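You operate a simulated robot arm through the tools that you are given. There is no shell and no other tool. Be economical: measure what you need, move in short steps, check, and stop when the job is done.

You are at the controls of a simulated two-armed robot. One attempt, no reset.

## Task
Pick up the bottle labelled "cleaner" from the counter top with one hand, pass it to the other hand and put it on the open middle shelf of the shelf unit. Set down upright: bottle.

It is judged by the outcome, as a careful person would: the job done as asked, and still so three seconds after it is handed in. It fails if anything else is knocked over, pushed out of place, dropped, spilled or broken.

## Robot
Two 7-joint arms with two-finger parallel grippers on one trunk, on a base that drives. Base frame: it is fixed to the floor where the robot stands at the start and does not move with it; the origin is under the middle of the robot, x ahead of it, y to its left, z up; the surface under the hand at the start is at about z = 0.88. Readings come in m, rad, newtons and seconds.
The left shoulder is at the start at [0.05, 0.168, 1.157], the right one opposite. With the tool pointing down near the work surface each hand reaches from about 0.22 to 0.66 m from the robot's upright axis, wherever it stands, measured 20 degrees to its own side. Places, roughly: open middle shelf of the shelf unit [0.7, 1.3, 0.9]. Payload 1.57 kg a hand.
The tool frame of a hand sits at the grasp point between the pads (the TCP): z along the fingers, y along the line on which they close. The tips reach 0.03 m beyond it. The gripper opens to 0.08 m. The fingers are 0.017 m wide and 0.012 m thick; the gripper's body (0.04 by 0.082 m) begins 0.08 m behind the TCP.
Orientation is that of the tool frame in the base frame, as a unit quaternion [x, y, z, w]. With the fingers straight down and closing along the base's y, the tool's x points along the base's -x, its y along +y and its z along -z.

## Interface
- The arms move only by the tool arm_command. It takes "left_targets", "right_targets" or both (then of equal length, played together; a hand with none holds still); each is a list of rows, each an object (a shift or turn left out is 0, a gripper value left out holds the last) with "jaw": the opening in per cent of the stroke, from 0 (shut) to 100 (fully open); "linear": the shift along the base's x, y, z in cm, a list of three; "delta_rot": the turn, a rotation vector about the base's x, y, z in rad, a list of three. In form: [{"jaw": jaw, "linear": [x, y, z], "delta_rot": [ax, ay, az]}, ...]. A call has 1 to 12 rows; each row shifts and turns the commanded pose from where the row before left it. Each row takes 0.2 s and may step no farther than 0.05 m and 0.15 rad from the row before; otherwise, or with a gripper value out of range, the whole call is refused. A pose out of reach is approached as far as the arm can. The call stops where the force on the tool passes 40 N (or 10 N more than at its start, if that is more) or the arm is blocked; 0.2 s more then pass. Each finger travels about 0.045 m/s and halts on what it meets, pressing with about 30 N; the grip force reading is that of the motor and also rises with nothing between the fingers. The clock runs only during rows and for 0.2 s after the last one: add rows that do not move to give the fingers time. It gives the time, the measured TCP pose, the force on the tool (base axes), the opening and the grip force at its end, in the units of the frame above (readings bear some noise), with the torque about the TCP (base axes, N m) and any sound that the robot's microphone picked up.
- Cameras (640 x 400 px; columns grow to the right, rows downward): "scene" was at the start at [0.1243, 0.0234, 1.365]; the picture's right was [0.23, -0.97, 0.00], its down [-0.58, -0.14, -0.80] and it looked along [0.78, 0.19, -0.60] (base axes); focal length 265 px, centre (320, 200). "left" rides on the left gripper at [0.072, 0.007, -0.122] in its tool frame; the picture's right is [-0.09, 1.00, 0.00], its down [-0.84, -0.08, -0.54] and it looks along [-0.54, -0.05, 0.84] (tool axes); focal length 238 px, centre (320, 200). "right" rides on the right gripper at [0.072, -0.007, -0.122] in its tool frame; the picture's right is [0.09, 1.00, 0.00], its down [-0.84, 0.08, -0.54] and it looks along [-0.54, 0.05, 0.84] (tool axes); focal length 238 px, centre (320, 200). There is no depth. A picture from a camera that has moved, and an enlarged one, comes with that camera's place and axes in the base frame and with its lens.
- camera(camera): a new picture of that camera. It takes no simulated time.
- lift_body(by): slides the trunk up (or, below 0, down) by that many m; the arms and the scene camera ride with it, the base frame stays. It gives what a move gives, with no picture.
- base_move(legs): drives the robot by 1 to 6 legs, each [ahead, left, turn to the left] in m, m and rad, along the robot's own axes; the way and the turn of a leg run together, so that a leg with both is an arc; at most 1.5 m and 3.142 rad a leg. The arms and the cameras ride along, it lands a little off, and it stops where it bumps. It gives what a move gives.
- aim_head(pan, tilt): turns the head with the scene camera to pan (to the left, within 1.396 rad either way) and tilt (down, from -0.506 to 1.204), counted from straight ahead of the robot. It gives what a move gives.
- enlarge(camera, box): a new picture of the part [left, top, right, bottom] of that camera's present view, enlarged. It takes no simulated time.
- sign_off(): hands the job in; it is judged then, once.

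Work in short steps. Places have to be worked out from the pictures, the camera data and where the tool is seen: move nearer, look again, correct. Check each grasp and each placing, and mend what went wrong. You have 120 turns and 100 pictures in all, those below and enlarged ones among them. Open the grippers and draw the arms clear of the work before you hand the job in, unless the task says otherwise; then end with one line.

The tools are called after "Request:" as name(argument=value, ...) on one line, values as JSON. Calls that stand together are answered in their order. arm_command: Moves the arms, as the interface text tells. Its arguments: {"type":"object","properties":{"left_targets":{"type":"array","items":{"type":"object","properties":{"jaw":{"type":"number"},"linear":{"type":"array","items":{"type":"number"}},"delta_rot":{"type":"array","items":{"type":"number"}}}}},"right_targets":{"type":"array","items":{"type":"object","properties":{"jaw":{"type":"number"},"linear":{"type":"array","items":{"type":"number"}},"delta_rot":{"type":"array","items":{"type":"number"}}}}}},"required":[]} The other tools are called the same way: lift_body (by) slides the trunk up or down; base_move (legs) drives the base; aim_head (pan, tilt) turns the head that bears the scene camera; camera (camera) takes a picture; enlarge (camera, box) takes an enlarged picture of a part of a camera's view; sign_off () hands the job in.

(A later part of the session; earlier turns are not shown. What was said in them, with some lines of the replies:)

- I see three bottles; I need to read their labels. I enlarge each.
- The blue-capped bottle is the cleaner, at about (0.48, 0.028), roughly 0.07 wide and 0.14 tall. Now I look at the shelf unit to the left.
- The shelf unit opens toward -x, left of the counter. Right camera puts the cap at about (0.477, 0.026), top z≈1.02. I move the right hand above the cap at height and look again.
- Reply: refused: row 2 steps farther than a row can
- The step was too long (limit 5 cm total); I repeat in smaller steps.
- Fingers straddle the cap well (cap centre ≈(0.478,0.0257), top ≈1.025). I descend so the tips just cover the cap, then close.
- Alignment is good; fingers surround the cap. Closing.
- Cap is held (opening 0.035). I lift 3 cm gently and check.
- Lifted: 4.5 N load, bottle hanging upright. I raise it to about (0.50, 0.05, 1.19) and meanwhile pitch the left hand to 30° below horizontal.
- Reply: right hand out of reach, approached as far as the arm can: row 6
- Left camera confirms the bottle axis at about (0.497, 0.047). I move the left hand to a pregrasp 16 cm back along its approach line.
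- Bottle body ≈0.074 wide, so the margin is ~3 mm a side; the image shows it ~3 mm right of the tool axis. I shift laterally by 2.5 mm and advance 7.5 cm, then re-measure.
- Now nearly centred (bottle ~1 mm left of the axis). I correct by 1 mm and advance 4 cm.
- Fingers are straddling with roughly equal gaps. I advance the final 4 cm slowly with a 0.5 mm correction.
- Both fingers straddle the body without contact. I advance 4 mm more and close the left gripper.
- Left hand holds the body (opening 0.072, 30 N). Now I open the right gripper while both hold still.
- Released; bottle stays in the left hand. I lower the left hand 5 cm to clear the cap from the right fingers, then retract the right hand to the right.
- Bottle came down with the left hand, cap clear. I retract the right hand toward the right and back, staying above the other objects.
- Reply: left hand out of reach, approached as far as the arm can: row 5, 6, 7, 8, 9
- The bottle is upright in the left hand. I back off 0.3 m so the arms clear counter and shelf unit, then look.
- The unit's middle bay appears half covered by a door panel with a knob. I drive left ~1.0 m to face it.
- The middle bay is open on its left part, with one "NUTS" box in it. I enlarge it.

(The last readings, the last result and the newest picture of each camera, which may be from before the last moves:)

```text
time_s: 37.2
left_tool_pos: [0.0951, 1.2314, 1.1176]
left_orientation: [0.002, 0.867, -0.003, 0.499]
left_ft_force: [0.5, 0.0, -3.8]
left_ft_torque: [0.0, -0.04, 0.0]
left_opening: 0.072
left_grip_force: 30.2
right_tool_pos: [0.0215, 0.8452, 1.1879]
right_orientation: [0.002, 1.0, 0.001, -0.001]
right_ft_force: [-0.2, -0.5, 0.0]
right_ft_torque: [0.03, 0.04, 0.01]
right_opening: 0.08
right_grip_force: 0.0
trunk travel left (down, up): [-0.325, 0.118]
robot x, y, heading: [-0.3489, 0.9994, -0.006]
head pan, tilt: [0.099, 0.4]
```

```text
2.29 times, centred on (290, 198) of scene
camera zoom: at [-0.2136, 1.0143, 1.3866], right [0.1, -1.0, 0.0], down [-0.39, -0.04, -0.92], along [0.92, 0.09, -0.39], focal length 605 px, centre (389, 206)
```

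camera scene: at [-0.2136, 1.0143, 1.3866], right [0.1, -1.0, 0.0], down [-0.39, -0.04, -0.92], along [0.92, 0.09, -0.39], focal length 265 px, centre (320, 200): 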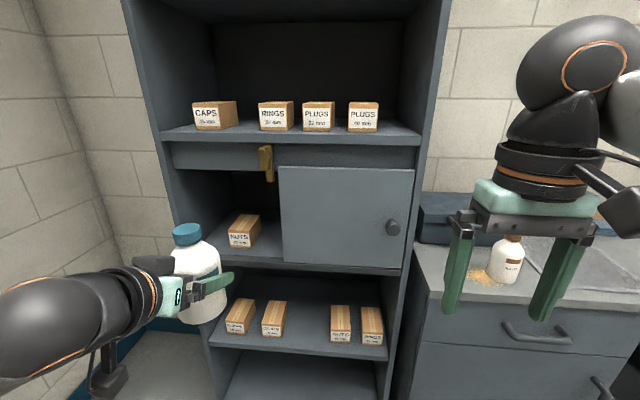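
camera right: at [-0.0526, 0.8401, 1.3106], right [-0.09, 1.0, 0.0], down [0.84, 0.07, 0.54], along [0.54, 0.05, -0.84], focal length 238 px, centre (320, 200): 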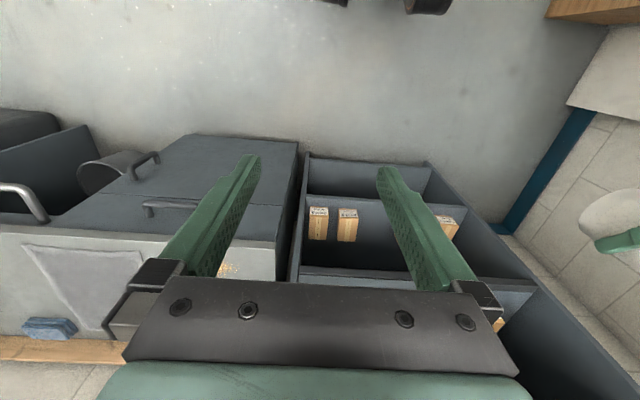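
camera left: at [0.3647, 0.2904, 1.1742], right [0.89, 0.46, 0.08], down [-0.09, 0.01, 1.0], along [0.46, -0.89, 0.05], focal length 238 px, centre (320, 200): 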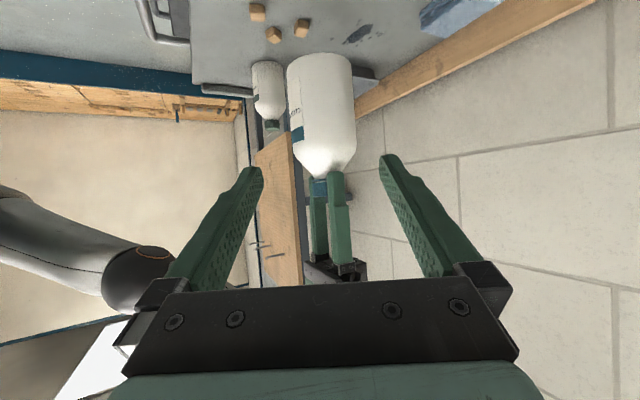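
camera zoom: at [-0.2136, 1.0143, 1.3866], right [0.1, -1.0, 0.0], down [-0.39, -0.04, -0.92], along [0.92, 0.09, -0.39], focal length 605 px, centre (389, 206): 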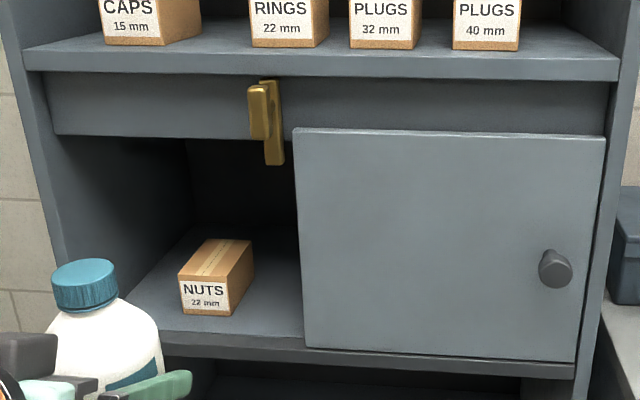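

The open part of the middle bay spans y≈1.19–1.51, with the NUTS box at about x .51–.62, y 1.31–1.40. Best spot is between box and door at y≈1.25. I drive forward 0.27 m (bottle stays in front of the unit) and re-measure.

Request:
base_move(legs=[[0.27, 0, 0]])

Request:
aim_head(pan=0.45, tilt=0.65)

Request:
camera(camera="scene")

Request:
camera(camera="left")

```text
time_s: 39.1
left_tool_pos: [0.3679, 1.2303, 1.1169]
left_orientation: [0.003, 0.867, -0.002, 0.499]
left_ft_force: [0.5, -0.7, -4.1]
left_ft_torque: [0.0, -0.04, -0.01]
left_opening: 0.0721
left_grip_force: 29.7
right_tool_pos: [0.2922, 0.8445, 1.1874]
right_orientation: [0.003, 1.0, -0.001, 0.0]
right_ft_force: [-0.2, 0.3, 0.4]
right_ft_torque: [0.0, -0.01, -0.02]
right_opening: 0.0801
right_grip_force: 0.1
trunk travel left (down, up): [-0.325, 0.118]
robot x, y, heading: [-0.0731, 1.0016, -0.008]
head pan, tilt: [0.099, 0.4]
```

```text
time_s: 39.9
left_tool_pos: [0.3681, 1.2299, 1.1175]
left_orientation: [0.002, 0.866, -0.002, 0.5]
left_ft_force: [-0.5, 0.0, -3.9]
left_ft_torque: [-0.04, 0.01, -0.02]
left_opening: 0.072
left_grip_force: 30.1
right_tool_pos: [0.2916, 0.8456, 1.1885]
right_orientation: [0.003, 1.0, 0.0, 0.0]
right_ft_force: [0.2, 0.9, 0.1]
right_ft_torque: [0.02, -0.03, -0.02]
right_opening: 0.0801
right_grip_force: 0.0
trunk travel left (down, up): [-0.325, 0.118]
robot x, y, heading: [-0.0771, 1.0009, -0.007]
head pan, tilt: [0.45, 0.649]
```

```text
64 pictures are left
camera scene: at [0.0447, 1.0411, 1.3641], right [0.43, -0.9, 0.0], down [-0.55, -0.26, -0.8], along [0.72, 0.34, -0.6], focal length 265 px, centre (320, 200)
```

scene: 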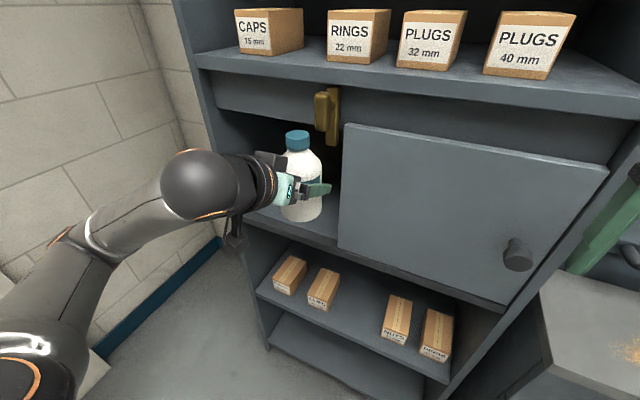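

```text
63 pictures are left
camera left: at [0.2279, 1.236, 1.1154], right [0.05, 1.0, 0.08], down [-0.05, -0.08, 1.0], along [1.0, -0.06, 0.05], focal length 238 px, centre (320, 200)
```

left: 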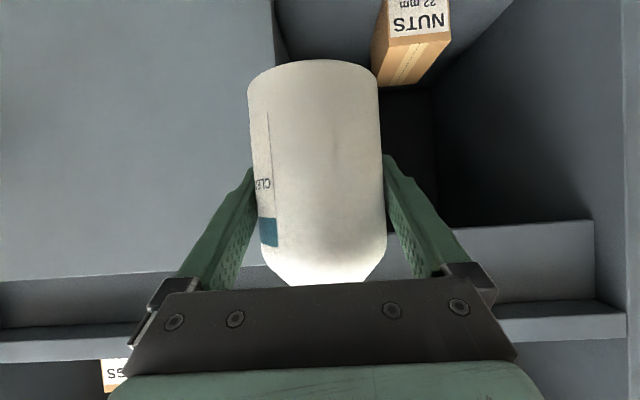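

I enlarge both views to triangulate shelf edge, door edge, and box.

Request:
enlarge(camera="scene", box=[200, 70, 400, 270])

Request:
enlarge(camera="left", box=[220, 0, 520, 200])

```text
2.00 times, centred on (300, 170) of scene
camera zoom: at [0.0447, 1.0411, 1.3641], right [0.43, -0.9, 0.0], down [-0.55, -0.26, -0.8], along [0.72, 0.34, -0.6], focal length 529 px, centre (360, 260)
```

zoom: 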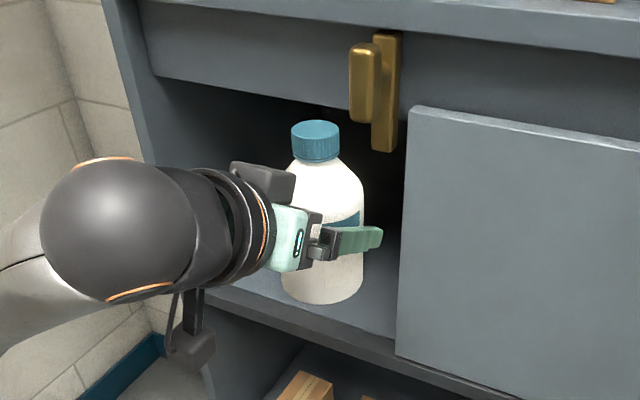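

```text
2.00 times, centred on (370, 100) of left
camera zoom: at [0.2279, 1.236, 1.1154], right [0.05, 1.0, 0.08], down [-0.05, -0.08, 1.0], along [1.0, -0.06, 0.05], focal length 477 px, centre (220, 400)
```

zoom: 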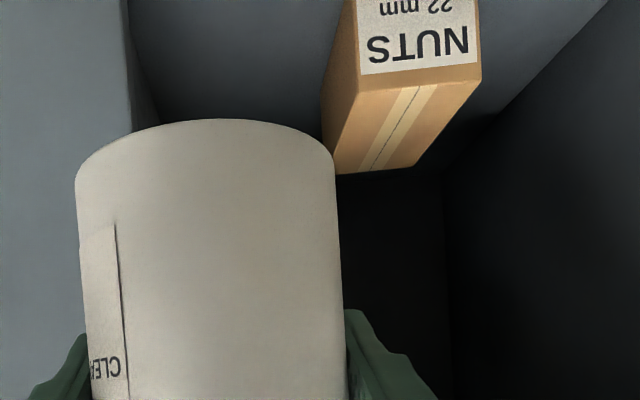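

Estimates: door edge (0.46, 1.19), shelf top ≈0.89–0.90, box front x≈0.513 and its near side y≈1.315. Slot is 12.5 cm wide; I centre at y≈1.252 and lower outside the unit to base ≈0.95.

Request:
arm_command(left_targets=[{"linear": [0, 1.1, -2]}, {"linear": [0, 1.1, -3]}, {"linear": [0, 0, -3]}, {"linear": [0, 0, -2]}, {"linear": [0, 0, -1.2]}, {}])

Request:
camera(camera="left")

Request:
enlarge(camera="scene", box=[200, 70, 400, 270])

```text
time_s: 41.3
left_tool_pos: [0.3764, 1.2511, 1.0053]
left_orientation: [0.002, 0.866, -0.002, 0.5]
left_ft_force: [-0.6, -0.6, -3.3]
left_ft_torque: [0.0, 0.03, 0.03]
left_opening: 0.0721
left_grip_force: 30.4
left hand out of reach, approached as far as the arm can: row 1, 2
right_tool_pos: [0.2909, 0.8438, 1.1893]
right_orientation: [0.003, 1.0, 0.0, 0.0]
right_ft_force: [-0.4, 0.3, -0.5]
right_ft_torque: [-0.05, 0.0, -0.02]
right_opening: 0.0799
right_grip_force: 0.0
trunk travel left (down, up): [-0.325, 0.118]
robot x, y, heading: [-0.0746, 0.9988, -0.003]
head pan, tilt: [0.45, 0.649]
```

```text
60 pictures are left
camera left: at [0.237, 1.258, 1.0041], right [0.05, 1.0, 0.08], down [-0.05, -0.08, 1.0], along [1.0, -0.06, 0.05], focal length 238 px, centre (320, 200)
```

left: 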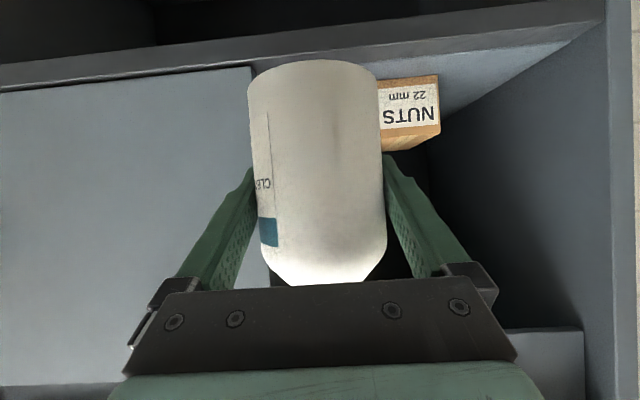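

```text
2.00 times, centred on (300, 170) of scene
camera zoom: at [0.0446, 1.0411, 1.3641], right [0.43, -0.9, 0.0], down [-0.55, -0.26, -0.8], along [0.72, 0.34, -0.6], focal length 529 px, centre (360, 260)
```

zoom: 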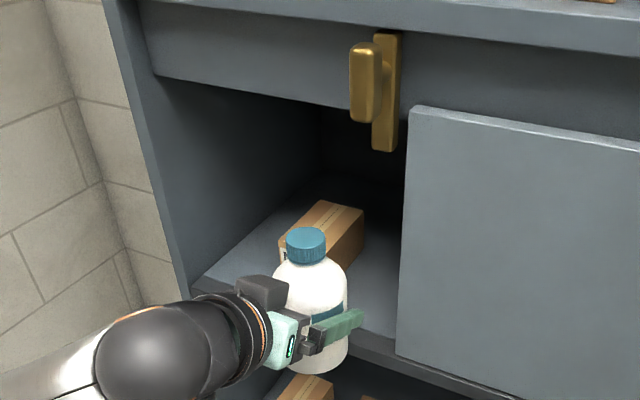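

The finger knuckles are ±6.5 cm wide near the door plane, so I yaw the hand 0.25 rad to the right (bottle stays upright), which gives clearance at the door edge, then slide in partway.

Request:
arm_command(left_targets=[{"delta_rot": [0, 0, -0.125]}, {"linear": [0, 0.3, 0], "delta_rot": [0, 0, -0.125]}, {"linear": [1, 0, -1]}, {"linear": [2, 0, -1.5]}, {"linear": [2, 0, -1]}, {}, {}])

Request:
camera(camera="left")

Request:
enlarge(camera="scene", box=[200, 70, 400, 270])

```text
time_s: 42.9
left_tool_pos: [0.4272, 1.2553, 0.9717]
left_orientation: [0.111, 0.859, -0.065, 0.495]
left_ft_force: [-0.9, -0.1, -4.0]
left_ft_torque: [-0.01, 0.01, 0.02]
left_opening: 0.0719
left_grip_force: 30.4
right_tool_pos: [0.2926, 0.8454, 1.1879]
right_orientation: [0.003, 1.0, 0.0, 0.0]
right_ft_force: [0.4, 0.3, 0.4]
right_ft_torque: [0.0, 0.0, -0.02]
right_opening: 0.08
right_grip_force: 0.1
trunk travel left (down, up): [-0.325, 0.118]
robot x, y, heading: [-0.0722, 0.9979, -0.003]
head pan, tilt: [0.45, 0.649]
```

```text
58 pictures are left
camera left: at [0.2923, 1.2964, 0.9697], right [0.3, 0.95, 0.08], down [-0.07, -0.06, 1.0], along [0.95, -0.3, 0.05], focal length 238 px, centre (320, 200)
```

left: 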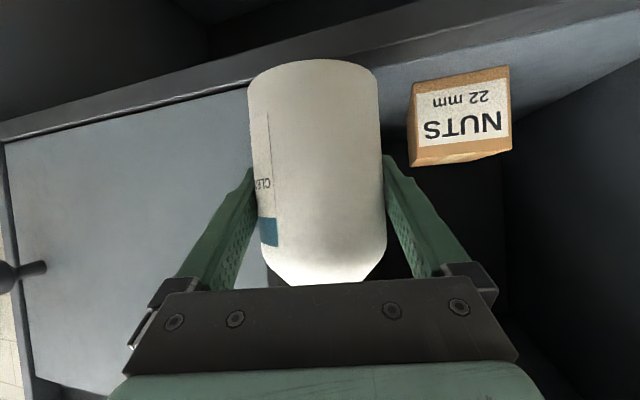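

```text
2.00 times, centred on (300, 170) of scene
camera zoom: at [0.0447, 1.0412, 1.3641], right [0.43, -0.9, 0.0], down [-0.55, -0.26, -0.8], along [0.72, 0.34, -0.6], focal length 529 px, centre (360, 260)
```

zoom: 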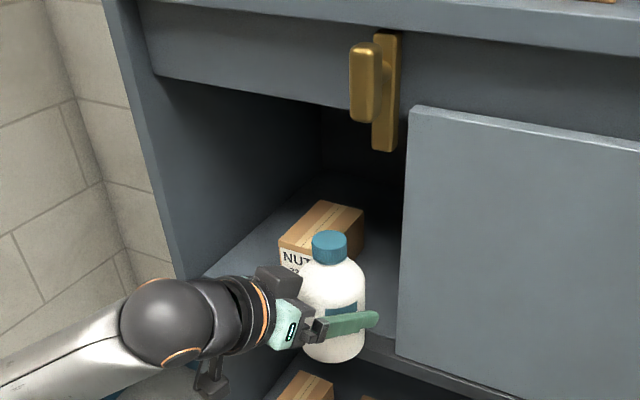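

Box near corner ≈(0.516, 1.32), shelf front edge ≈0.464; base is ~2 cm above the shelf. I slide in to x≈0.53, y≈1.247.

Request:
arm_command(left_targets=[{"linear": [2, 0, 0]}, {"linear": [2, -0.1, 0]}, {"linear": [2, -0.2, 0]}, {"linear": [2, -0.2, 0]}, {"linear": [2.3, -0.3, 0]}, {}, {}])

Request:
camera(camera="left")

Request:
enlarge(camera="scene", box=[200, 70, 400, 270])

```text
time_s: 44.5
left_tool_pos: [0.5279, 1.247, 0.9698]
left_orientation: [0.11, 0.86, -0.064, 0.495]
left_ft_force: [0.2, 0.1, -4.1]
left_ft_torque: [0.04, 0.01, 0.04]
left_opening: 0.072
left_grip_force: 29.5
right_tool_pos: [0.2924, 0.8443, 1.1883]
right_orientation: [0.004, 1.0, 0.0, 0.0]
right_ft_force: [-0.4, -0.3, 0.4]
right_ft_torque: [-0.03, 0.01, -0.01]
right_opening: 0.0799
right_grip_force: 0.1
trunk travel left (down, up): [-0.325, 0.118]
robot x, y, heading: [-0.0705, 0.9973, -0.009]
head pan, tilt: [0.45, 0.649]
```

```text
56 pictures are left
camera left: at [0.3946, 1.288, 0.9692], right [0.3, 0.95, 0.08], down [-0.07, -0.06, 1.0], along [0.95, -0.3, 0.05], focal length 238 px, centre (320, 200)
```

left: 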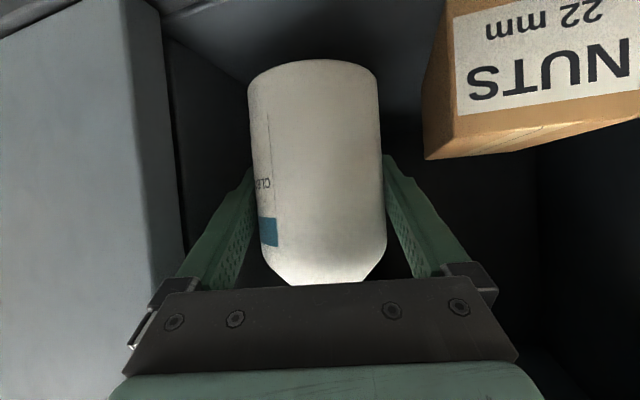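

```text
2.00 times, centred on (300, 170) of scene
camera zoom: at [0.0448, 1.0411, 1.364], right [0.43, -0.9, 0.0], down [-0.55, -0.26, -0.8], along [0.72, 0.34, -0.6], focal length 529 px, centre (360, 260)
```

zoom: 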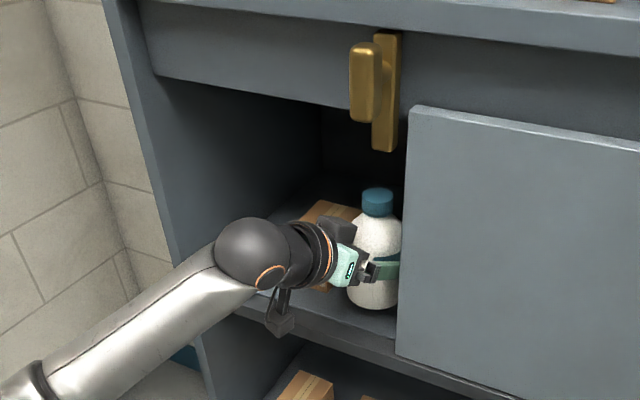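

Clear on both sides. I lower in small steps while watching force: first 1.5 cm.

Request:
arm_command(left_targets=[{"linear": [0, 0, -0.5]}, {"linear": [0, 0, -0.5]}, {"linear": [0, 0, -0.5]}, {}])

Request:
arm_command(left_targets=[{"linear": [0, 0, -0.3]}, {}])

Request:
camera(camera="left")

```text
time_s: 45.5
left_tool_pos: [0.5286, 1.2469, 0.9566]
left_orientation: [0.11, 0.86, -0.064, 0.495]
left_ft_force: [0.7, 0.3, -4.4]
left_ft_torque: [0.0, 0.04, -0.01]
left_opening: 0.0723
left_grip_force: 29.4
right_tool_pos: [0.2918, 0.8452, 1.1883]
right_orientation: [0.004, 1.0, 0.0, 0.0]
right_ft_force: [0.4, 0.0, 0.0]
right_ft_torque: [-0.04, 0.02, 0.04]
right_opening: 0.0801
right_grip_force: 0.0
trunk travel left (down, up): [-0.325, 0.118]
robot x, y, heading: [-0.0732, 1.0009, -0.006]
head pan, tilt: [0.45, 0.649]
```

```text
time_s: 46.1
left_tool_pos: [0.5285, 1.2471, 0.9533]
left_orientation: [0.11, 0.859, -0.065, 0.495]
left_ft_force: [0.3, -0.3, -5.0]
left_ft_torque: [0.01, 0.0, 0.01]
left_opening: 0.0724
left_grip_force: 30.4
right_tool_pos: [0.2927, 0.8435, 1.1886]
right_orientation: [0.003, 1.0, 0.0, -0.001]
right_ft_force: [0.2, 0.2, 0.1]
right_ft_torque: [-0.02, 0.0, 0.01]
right_opening: 0.0799
right_grip_force: 0.0
trunk travel left (down, up): [-0.325, 0.118]
robot x, y, heading: [-0.0756, 1.0005, -0.01]
head pan, tilt: [0.45, 0.649]
```

```text
54 pictures are left
camera left: at [0.3952, 1.2886, 0.9515], right [0.3, 0.95, 0.08], down [-0.07, -0.06, 1.0], along [0.95, -0.3, 0.05], focal length 238 px, centre (320, 200)
```

left: 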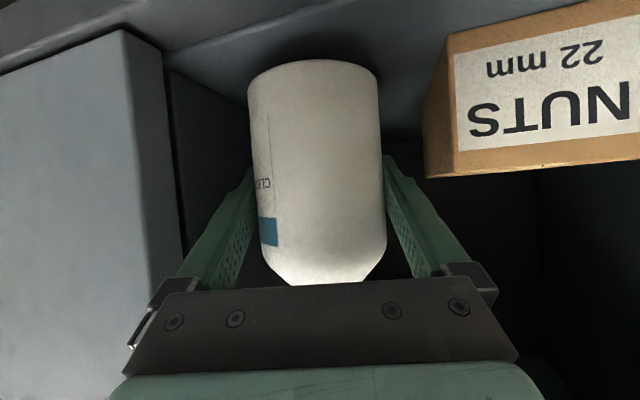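

No contact yet (force still −4.5 N). I continue in 3 mm steps.

Request:
arm_command(left_targets=[{"linear": [0, 0, -0.3]}, {}])

Request:
arm_command(left_targets=[{"linear": [0, 0, -0.3]}, {}])

```text
time_s: 46.7
left_tool_pos: [0.5291, 1.2476, 0.9492]
left_orientation: [0.11, 0.86, -0.065, 0.495]
left_ft_force: [0.5, 1.0, -4.0]
left_ft_torque: [0.01, -0.01, 0.0]
left_opening: 0.0723
left_grip_force: 29.6
right_tool_pos: [0.2919, 0.8447, 1.1883]
right_orientation: [0.003, 1.0, 0.0, 0.0]
right_ft_force: [0.6, -0.4, -0.4]
right_ft_torque: [0.0, -0.02, 0.0]
right_opening: 0.0801
right_grip_force: 0.0
trunk travel left (down, up): [-0.325, 0.118]
robot x, y, heading: [-0.07, 1.0012, -0.007]
head pan, tilt: [0.45, 0.649]
```

```text
time_s: 47.3
left_tool_pos: [0.528, 1.2465, 0.948]
left_orientation: [0.11, 0.859, -0.064, 0.495]
left_ft_force: [0.0, -0.1, -3.9]
left_ft_torque: [-0.01, -0.01, 0.01]
left_opening: 0.0723
left_grip_force: 30.1
right_tool_pos: [0.293, 0.8451, 1.1883]
right_orientation: [0.003, 1.0, 0.0, 0.0]
right_ft_force: [0.1, -0.4, 0.4]
right_ft_torque: [0.03, 0.06, -0.02]
right_opening: 0.08
right_grip_force: 0.1
trunk travel left (down, up): [-0.325, 0.118]
robot x, y, heading: [-0.0735, 1.0021, -0.01]
head pan, tilt: [0.45, 0.649]
```

Still hanging free at TCP z≈0.948. Continue.

Request:
arm_command(left_targets=[{"linear": [0, 0, -0.3]}, {}])

Request:
camera(camera="left")

Request:
enlarge(camera="scene", box=[280, 140, 360, 240])

```text
time_s: 47.9
left_tool_pos: [0.5287, 1.2453, 0.9443]
left_orientation: [0.109, 0.859, -0.063, 0.495]
left_ft_force: [0.1, 0.2, -4.6]
left_ft_torque: [0.0, 0.02, -0.01]
left_opening: 0.0721
left_grip_force: 29.9
right_tool_pos: [0.2922, 0.8446, 1.1882]
right_orientation: [0.003, 1.0, -0.001, 0.0]
right_ft_force: [-0.3, 0.1, 0.0]
right_ft_torque: [0.0, -0.01, 0.0]
right_opening: 0.08
right_grip_force: 0.1
trunk travel left (down, up): [-0.325, 0.118]
robot x, y, heading: [-0.0759, 1.0039, -0.007]
head pan, tilt: [0.45, 0.649]
```

```text
53 pictures are left
camera left: at [0.3951, 1.2884, 0.9424], right [0.3, 0.95, 0.08], down [-0.07, -0.06, 1.0], along [0.95, -0.3, 0.05], focal length 238 px, centre (320, 200)
```

left: 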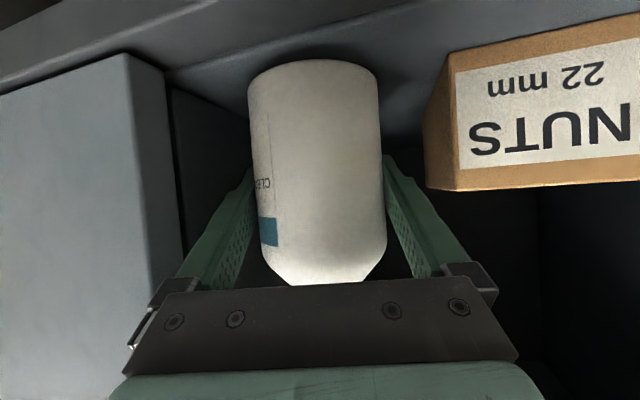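

```text
4.00 times, centred on (320, 190) of scene
camera zoom: at [0.0448, 1.0411, 1.3641], right [0.43, -0.9, 0.0], down [-0.55, -0.26, -0.8], along [0.72, 0.34, -0.6], focal length 1058 px, centre (320, 240)
```

zoom: 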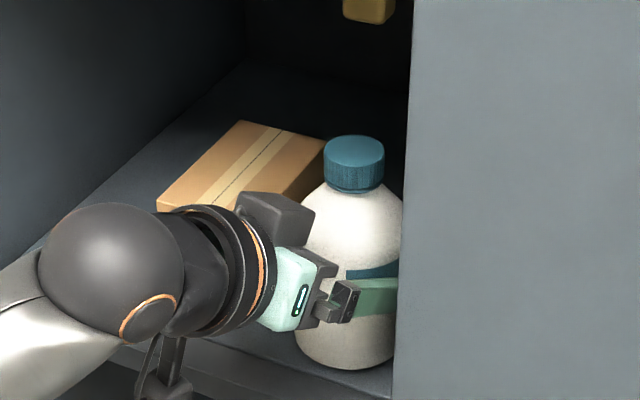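

Base must be within millimetres of the shelf. Continue in 2 mm steps.

Request:
arm_command(left_targets=[{"linear": [0, 0, -0.2]}, {}])

Request:
arm_command(left_targets=[{"linear": [0, 0, -0.2]}, {}])

```text
time_s: 48.5
left_tool_pos: [0.5293, 1.246, 0.9429]
left_orientation: [0.11, 0.859, -0.063, 0.495]
left_ft_force: [-0.8, 0.5, -4.2]
left_ft_torque: [0.0, -0.05, -0.02]
left_opening: 0.0721
left_grip_force: 30.1
right_tool_pos: [0.2921, 0.8443, 1.1877]
right_orientation: [0.004, 1.0, 0.001, -0.001]
right_ft_force: [-0.2, 0.8, 0.1]
right_ft_torque: [0.02, 0.02, -0.02]
right_opening: 0.08
right_grip_force: 0.0
trunk travel left (down, up): [-0.325, 0.118]
robot x, y, heading: [-0.074, 1.0009, -0.008]
head pan, tilt: [0.45, 0.649]
```

```text
time_s: 49.1
left_tool_pos: [0.5283, 1.2469, 0.9394]
left_orientation: [0.109, 0.859, -0.064, 0.495]
left_ft_force: [-0.4, 0.8, -3.8]
left_ft_torque: [-0.01, 0.0, 0.02]
left_opening: 0.0722
left_grip_force: 29.9
right_tool_pos: [0.2924, 0.845, 1.1881]
right_orientation: [0.003, 1.0, 0.0, 0.0]
right_ft_force: [0.5, 0.3, 0.1]
right_ft_torque: [-0.01, -0.01, 0.02]
right_opening: 0.0798
right_grip_force: 0.1
trunk travel left (down, up): [-0.325, 0.118]
robot x, y, heading: [-0.0761, 0.9972, -0.009]
head pan, tilt: [0.45, 0.649]
```

Still free at 0.940. Continue.

Request:
arm_command(left_targets=[{"linear": [0, 0, -0.2]}, {}])

Request:
arm_command(left_targets=[{"linear": [0, 0, -0.2]}, {}])

Request:
camera(camera="left")

```text
time_s: 49.7
left_tool_pos: [0.5293, 1.2472, 0.9396]
left_orientation: [0.109, 0.859, -0.064, 0.496]
left_ft_force: [0.1, -0.3, -1.4]
left_ft_torque: [-0.1, -0.04, -0.04]
left_opening: 0.0721
left_grip_force: 30.1
right_tool_pos: [0.2921, 0.8446, 1.1876]
right_orientation: [0.003, 1.0, 0.002, 0.0]
right_ft_force: [0.1, 0.2, -0.6]
right_ft_torque: [-0.02, 0.02, 0.02]
right_opening: 0.0802
right_grip_force: 0.0
trunk travel left (down, up): [-0.325, 0.118]
robot x, y, heading: [-0.0724, 1.0006, -0.009]
head pan, tilt: [0.45, 0.649]
```

```text
time_s: 50.3
left_tool_pos: [0.5285, 1.2472, 0.938]
left_orientation: [0.111, 0.858, -0.066, 0.498]
left_ft_force: [-1.0, 1.2, 7.4]
left_ft_torque: [-0.16, 0.26, -0.02]
left_opening: 0.0717
left_grip_force: 30.4
right_tool_pos: [0.292, 0.845, 1.1893]
right_orientation: [0.003, 1.0, 0.001, 0.0]
right_ft_force: [0.1, -0.5, 0.3]
right_ft_torque: [-0.01, 0.01, 0.01]
right_opening: 0.0802
right_grip_force: 0.1
trunk travel left (down, up): [-0.325, 0.118]
robot x, y, heading: [-0.0722, 1.0011, -0.008]
head pan, tilt: [0.45, 0.649]
```

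```text
51 pictures are left
camera left: at [0.395, 1.2882, 0.9367], right [0.3, 0.95, 0.08], down [-0.07, -0.06, 1.0], along [0.95, -0.3, 0.05], focal length 238 px, centre (320, 200)
```

left: 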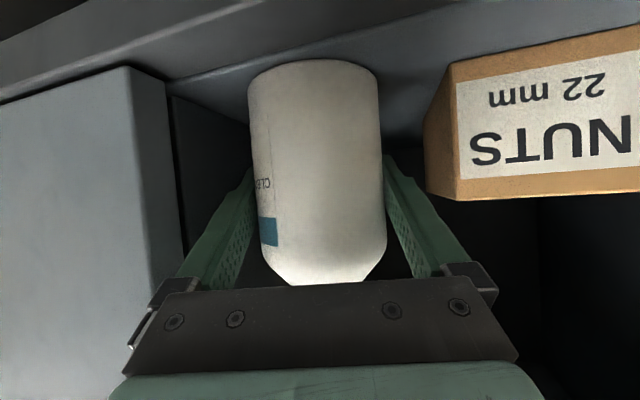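

Contact is made (+7 N upward). I relieve 1 mm and open the gripper slowly to ~97%.

Request:
arm_command(left_targets=[{"linear": [0, 0, 0.1]}, {"jaw": 93}, {"jaw": 97}, {}, {}])

Request:
camera(camera="left")

Request:
enlarge(camera="scene", box=[280, 140, 360, 240])

```text
time_s: 51.5
left_tool_pos: [0.5285, 1.2459, 0.9374]
left_orientation: [0.11, 0.86, -0.064, 0.495]
left_ft_force: [-0.1, 1.9, -0.1]
left_ft_torque: [0.02, 0.03, -0.02]
left_opening: 0.0778
left_grip_force: 0.1
right_tool_pos: [0.2925, 0.8435, 1.188]
right_orientation: [0.003, 1.0, 0.001, 0.0]
right_ft_force: [0.2, -1.4, 0.0]
right_ft_torque: [-0.02, -0.01, 0.02]
right_opening: 0.08
right_grip_force: 0.0
trunk travel left (down, up): [-0.325, 0.118]
robot x, y, heading: [-0.0748, 1.0011, -0.009]
head pan, tilt: [0.45, 0.649]
```

```text
50 pictures are left
camera left: at [0.3949, 1.2882, 0.9357], right [0.3, 0.95, 0.08], down [-0.07, -0.06, 1.0], along [0.95, -0.3, 0.05], focal length 238 px, centre (320, 200)
```

left: 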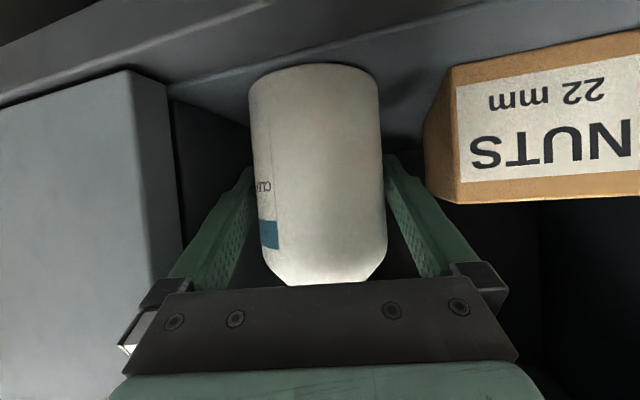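

```text
4.00 times, centred on (320, 190) of scene
camera zoom: at [0.0443, 1.041, 1.3641], right [0.43, -0.9, 0.0], down [-0.55, -0.26, -0.8], along [0.72, 0.34, -0.6], focal length 1058 px, centre (320, 240)
```

zoom: 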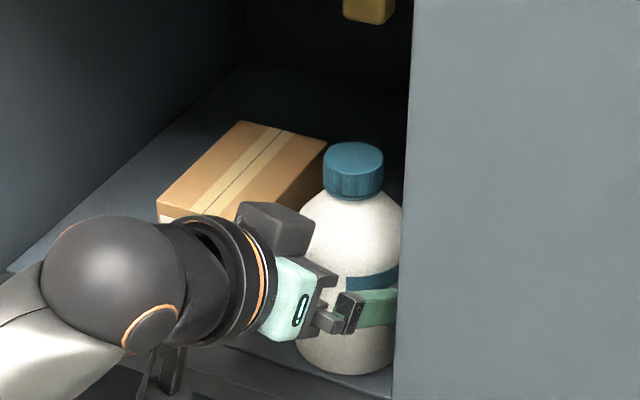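

The bottle stands upright on the shelf, gripper open. I open fully and retreat slowly along the hand's direction.

Request:
arm_command(left_targets=[{"jaw": 100}, {"linear": [-0.97, 0.25, 0]}, {"linear": [-0.97, 0.25, 0]}, {"linear": [-0.97, 0.25, 0]}, {}])

Request:
camera(camera="left")

```text
time_s: 52.7
left_tool_pos: [0.4995, 1.2553, 0.9374]
left_orientation: [0.11, 0.86, -0.064, 0.495]
left_ft_force: [-0.5, 0.8, 0.5]
left_ft_torque: [0.02, 0.01, 0.02]
left_opening: 0.0801
left_grip_force: 0.0
right_tool_pos: [0.2924, 0.844, 1.1878]
right_orientation: [0.003, 1.0, 0.001, 0.0]
right_ft_force: [-0.3, -0.2, 1.6]
right_ft_torque: [-0.03, 0.04, 0.03]
right_opening: 0.08
right_grip_force: 0.1
trunk travel left (down, up): [-0.325, 0.118]
robot x, y, heading: [-0.0729, 1.0027, -0.008]
head pan, tilt: [0.45, 0.649]
```

```text
48 pictures are left
camera left: at [0.3662, 1.2961, 0.9356], right [0.3, 0.95, 0.08], down [-0.07, -0.06, 1.0], along [0.95, -0.3, 0.05], focal length 238 px, centre (320, 200)
```

left: 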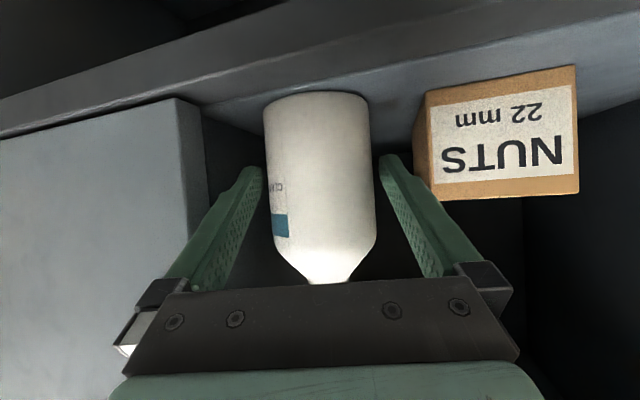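

Bottle undisturbed; fingers clear. Continue backing out along the same line.

Request:
arm_command(left_targets=[{"linear": [-1.45, 0.37, 0]}, {"linear": [-1.45, 0.37, 0]}, {"linear": [-1.45, 0.37, 0]}, {"linear": [-1.45, 0.37, 0]}, {"linear": [-1.9, 0.3, 1]}, {"linear": [-1.9, 0.3, 1]}, {}])

Request:
camera(camera="left")

Request:
camera(camera="scene")

```text
time_s: 54.3
left_tool_pos: [0.405, 1.2758, 0.9569]
left_orientation: [0.11, 0.86, -0.064, 0.495]
left_ft_force: [-0.8, -0.1, -0.2]
left_ft_torque: [0.0, 0.03, -0.01]
left_opening: 0.0801
left_grip_force: 0.1
right_tool_pos: [0.2916, 0.844, 1.189]
right_orientation: [0.002, 1.0, 0.001, 0.0]
right_ft_force: [0.9, -0.2, -0.4]
right_ft_torque: [-0.01, 0.0, -0.03]
right_opening: 0.0801
right_grip_force: 0.0
trunk travel left (down, up): [-0.325, 0.118]
robot x, y, heading: [-0.0761, 1.0011, -0.011]
head pan, tilt: [0.45, 0.649]
```

```text
47 pictures are left
camera left: at [0.2699, 1.3169, 0.9555], right [0.3, 0.95, 0.08], down [-0.07, -0.06, 1.0], along [0.95, -0.3, 0.05], focal length 238 px, centre (320, 200)
```

left: 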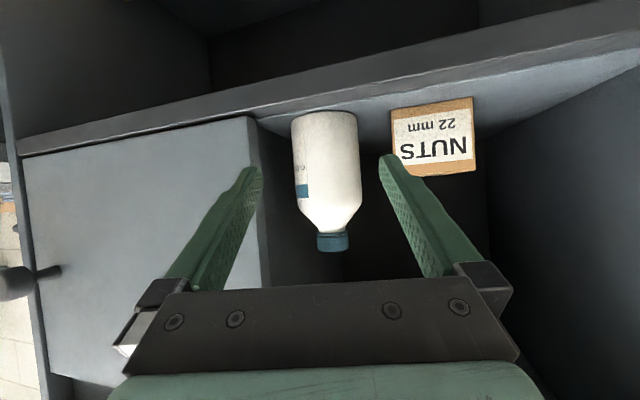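

```text
46 pictures are left
camera scene: at [0.0444, 1.041, 1.3641], right [0.43, -0.9, 0.0], down [-0.55, -0.26, -0.8], along [0.72, 0.34, -0.6], focal length 265 px, centre (320, 200)
```

scene: 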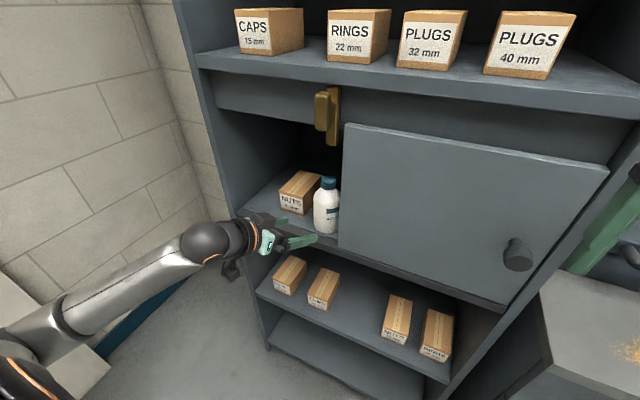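

The bottle stands upright beside the box, nothing disturbed. I back the base off so both arms are clear and check once more.

Request:
base_move(legs=[[-0.2, 0, 0]])

Request:
camera(camera="scene")

```text
time_s: 55.9
left_tool_pos: [0.206, 1.2769, 0.9569]
left_orientation: [0.109, 0.859, -0.064, 0.496]
left_ft_force: [0.6, -0.1, -0.1]
left_ft_torque: [-0.02, 0.02, 0.01]
left_opening: 0.0799
left_grip_force: 0.1
right_tool_pos: [0.0942, 0.8458, 1.1887]
right_orientation: [0.004, 1.0, 0.001, 0.0]
right_ft_force: [-1.2, -0.5, 0.7]
right_ft_torque: [0.0, -0.02, 0.0]
right_opening: 0.0801
right_grip_force: 0.0
trunk travel left (down, up): [-0.325, 0.118]
robot x, y, heading: [-0.2727, 1.0024, -0.005]
head pan, tilt: [0.45, 0.649]
```

```text
45 pictures are left
camera scene: at [-0.1537, 1.0422, 1.3642], right [0.43, -0.9, 0.0], down [-0.55, -0.26, -0.8], along [0.72, 0.34, -0.6], focal length 265 px, centre (320, 200)
```

scene: 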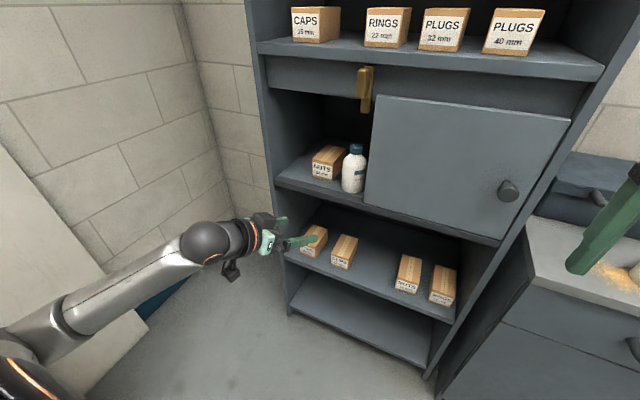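

The bottle stands upright on the open middle shelf, and both arms are clear with grippers open. Handing in.

Request:
sign_off()

```text
The job is handed in.
```

The "cleaner" bottle was lifted from the counter with the right hand, passed to the left, and now stands upright on the open middle shelf, with nothing else seen disturbed.
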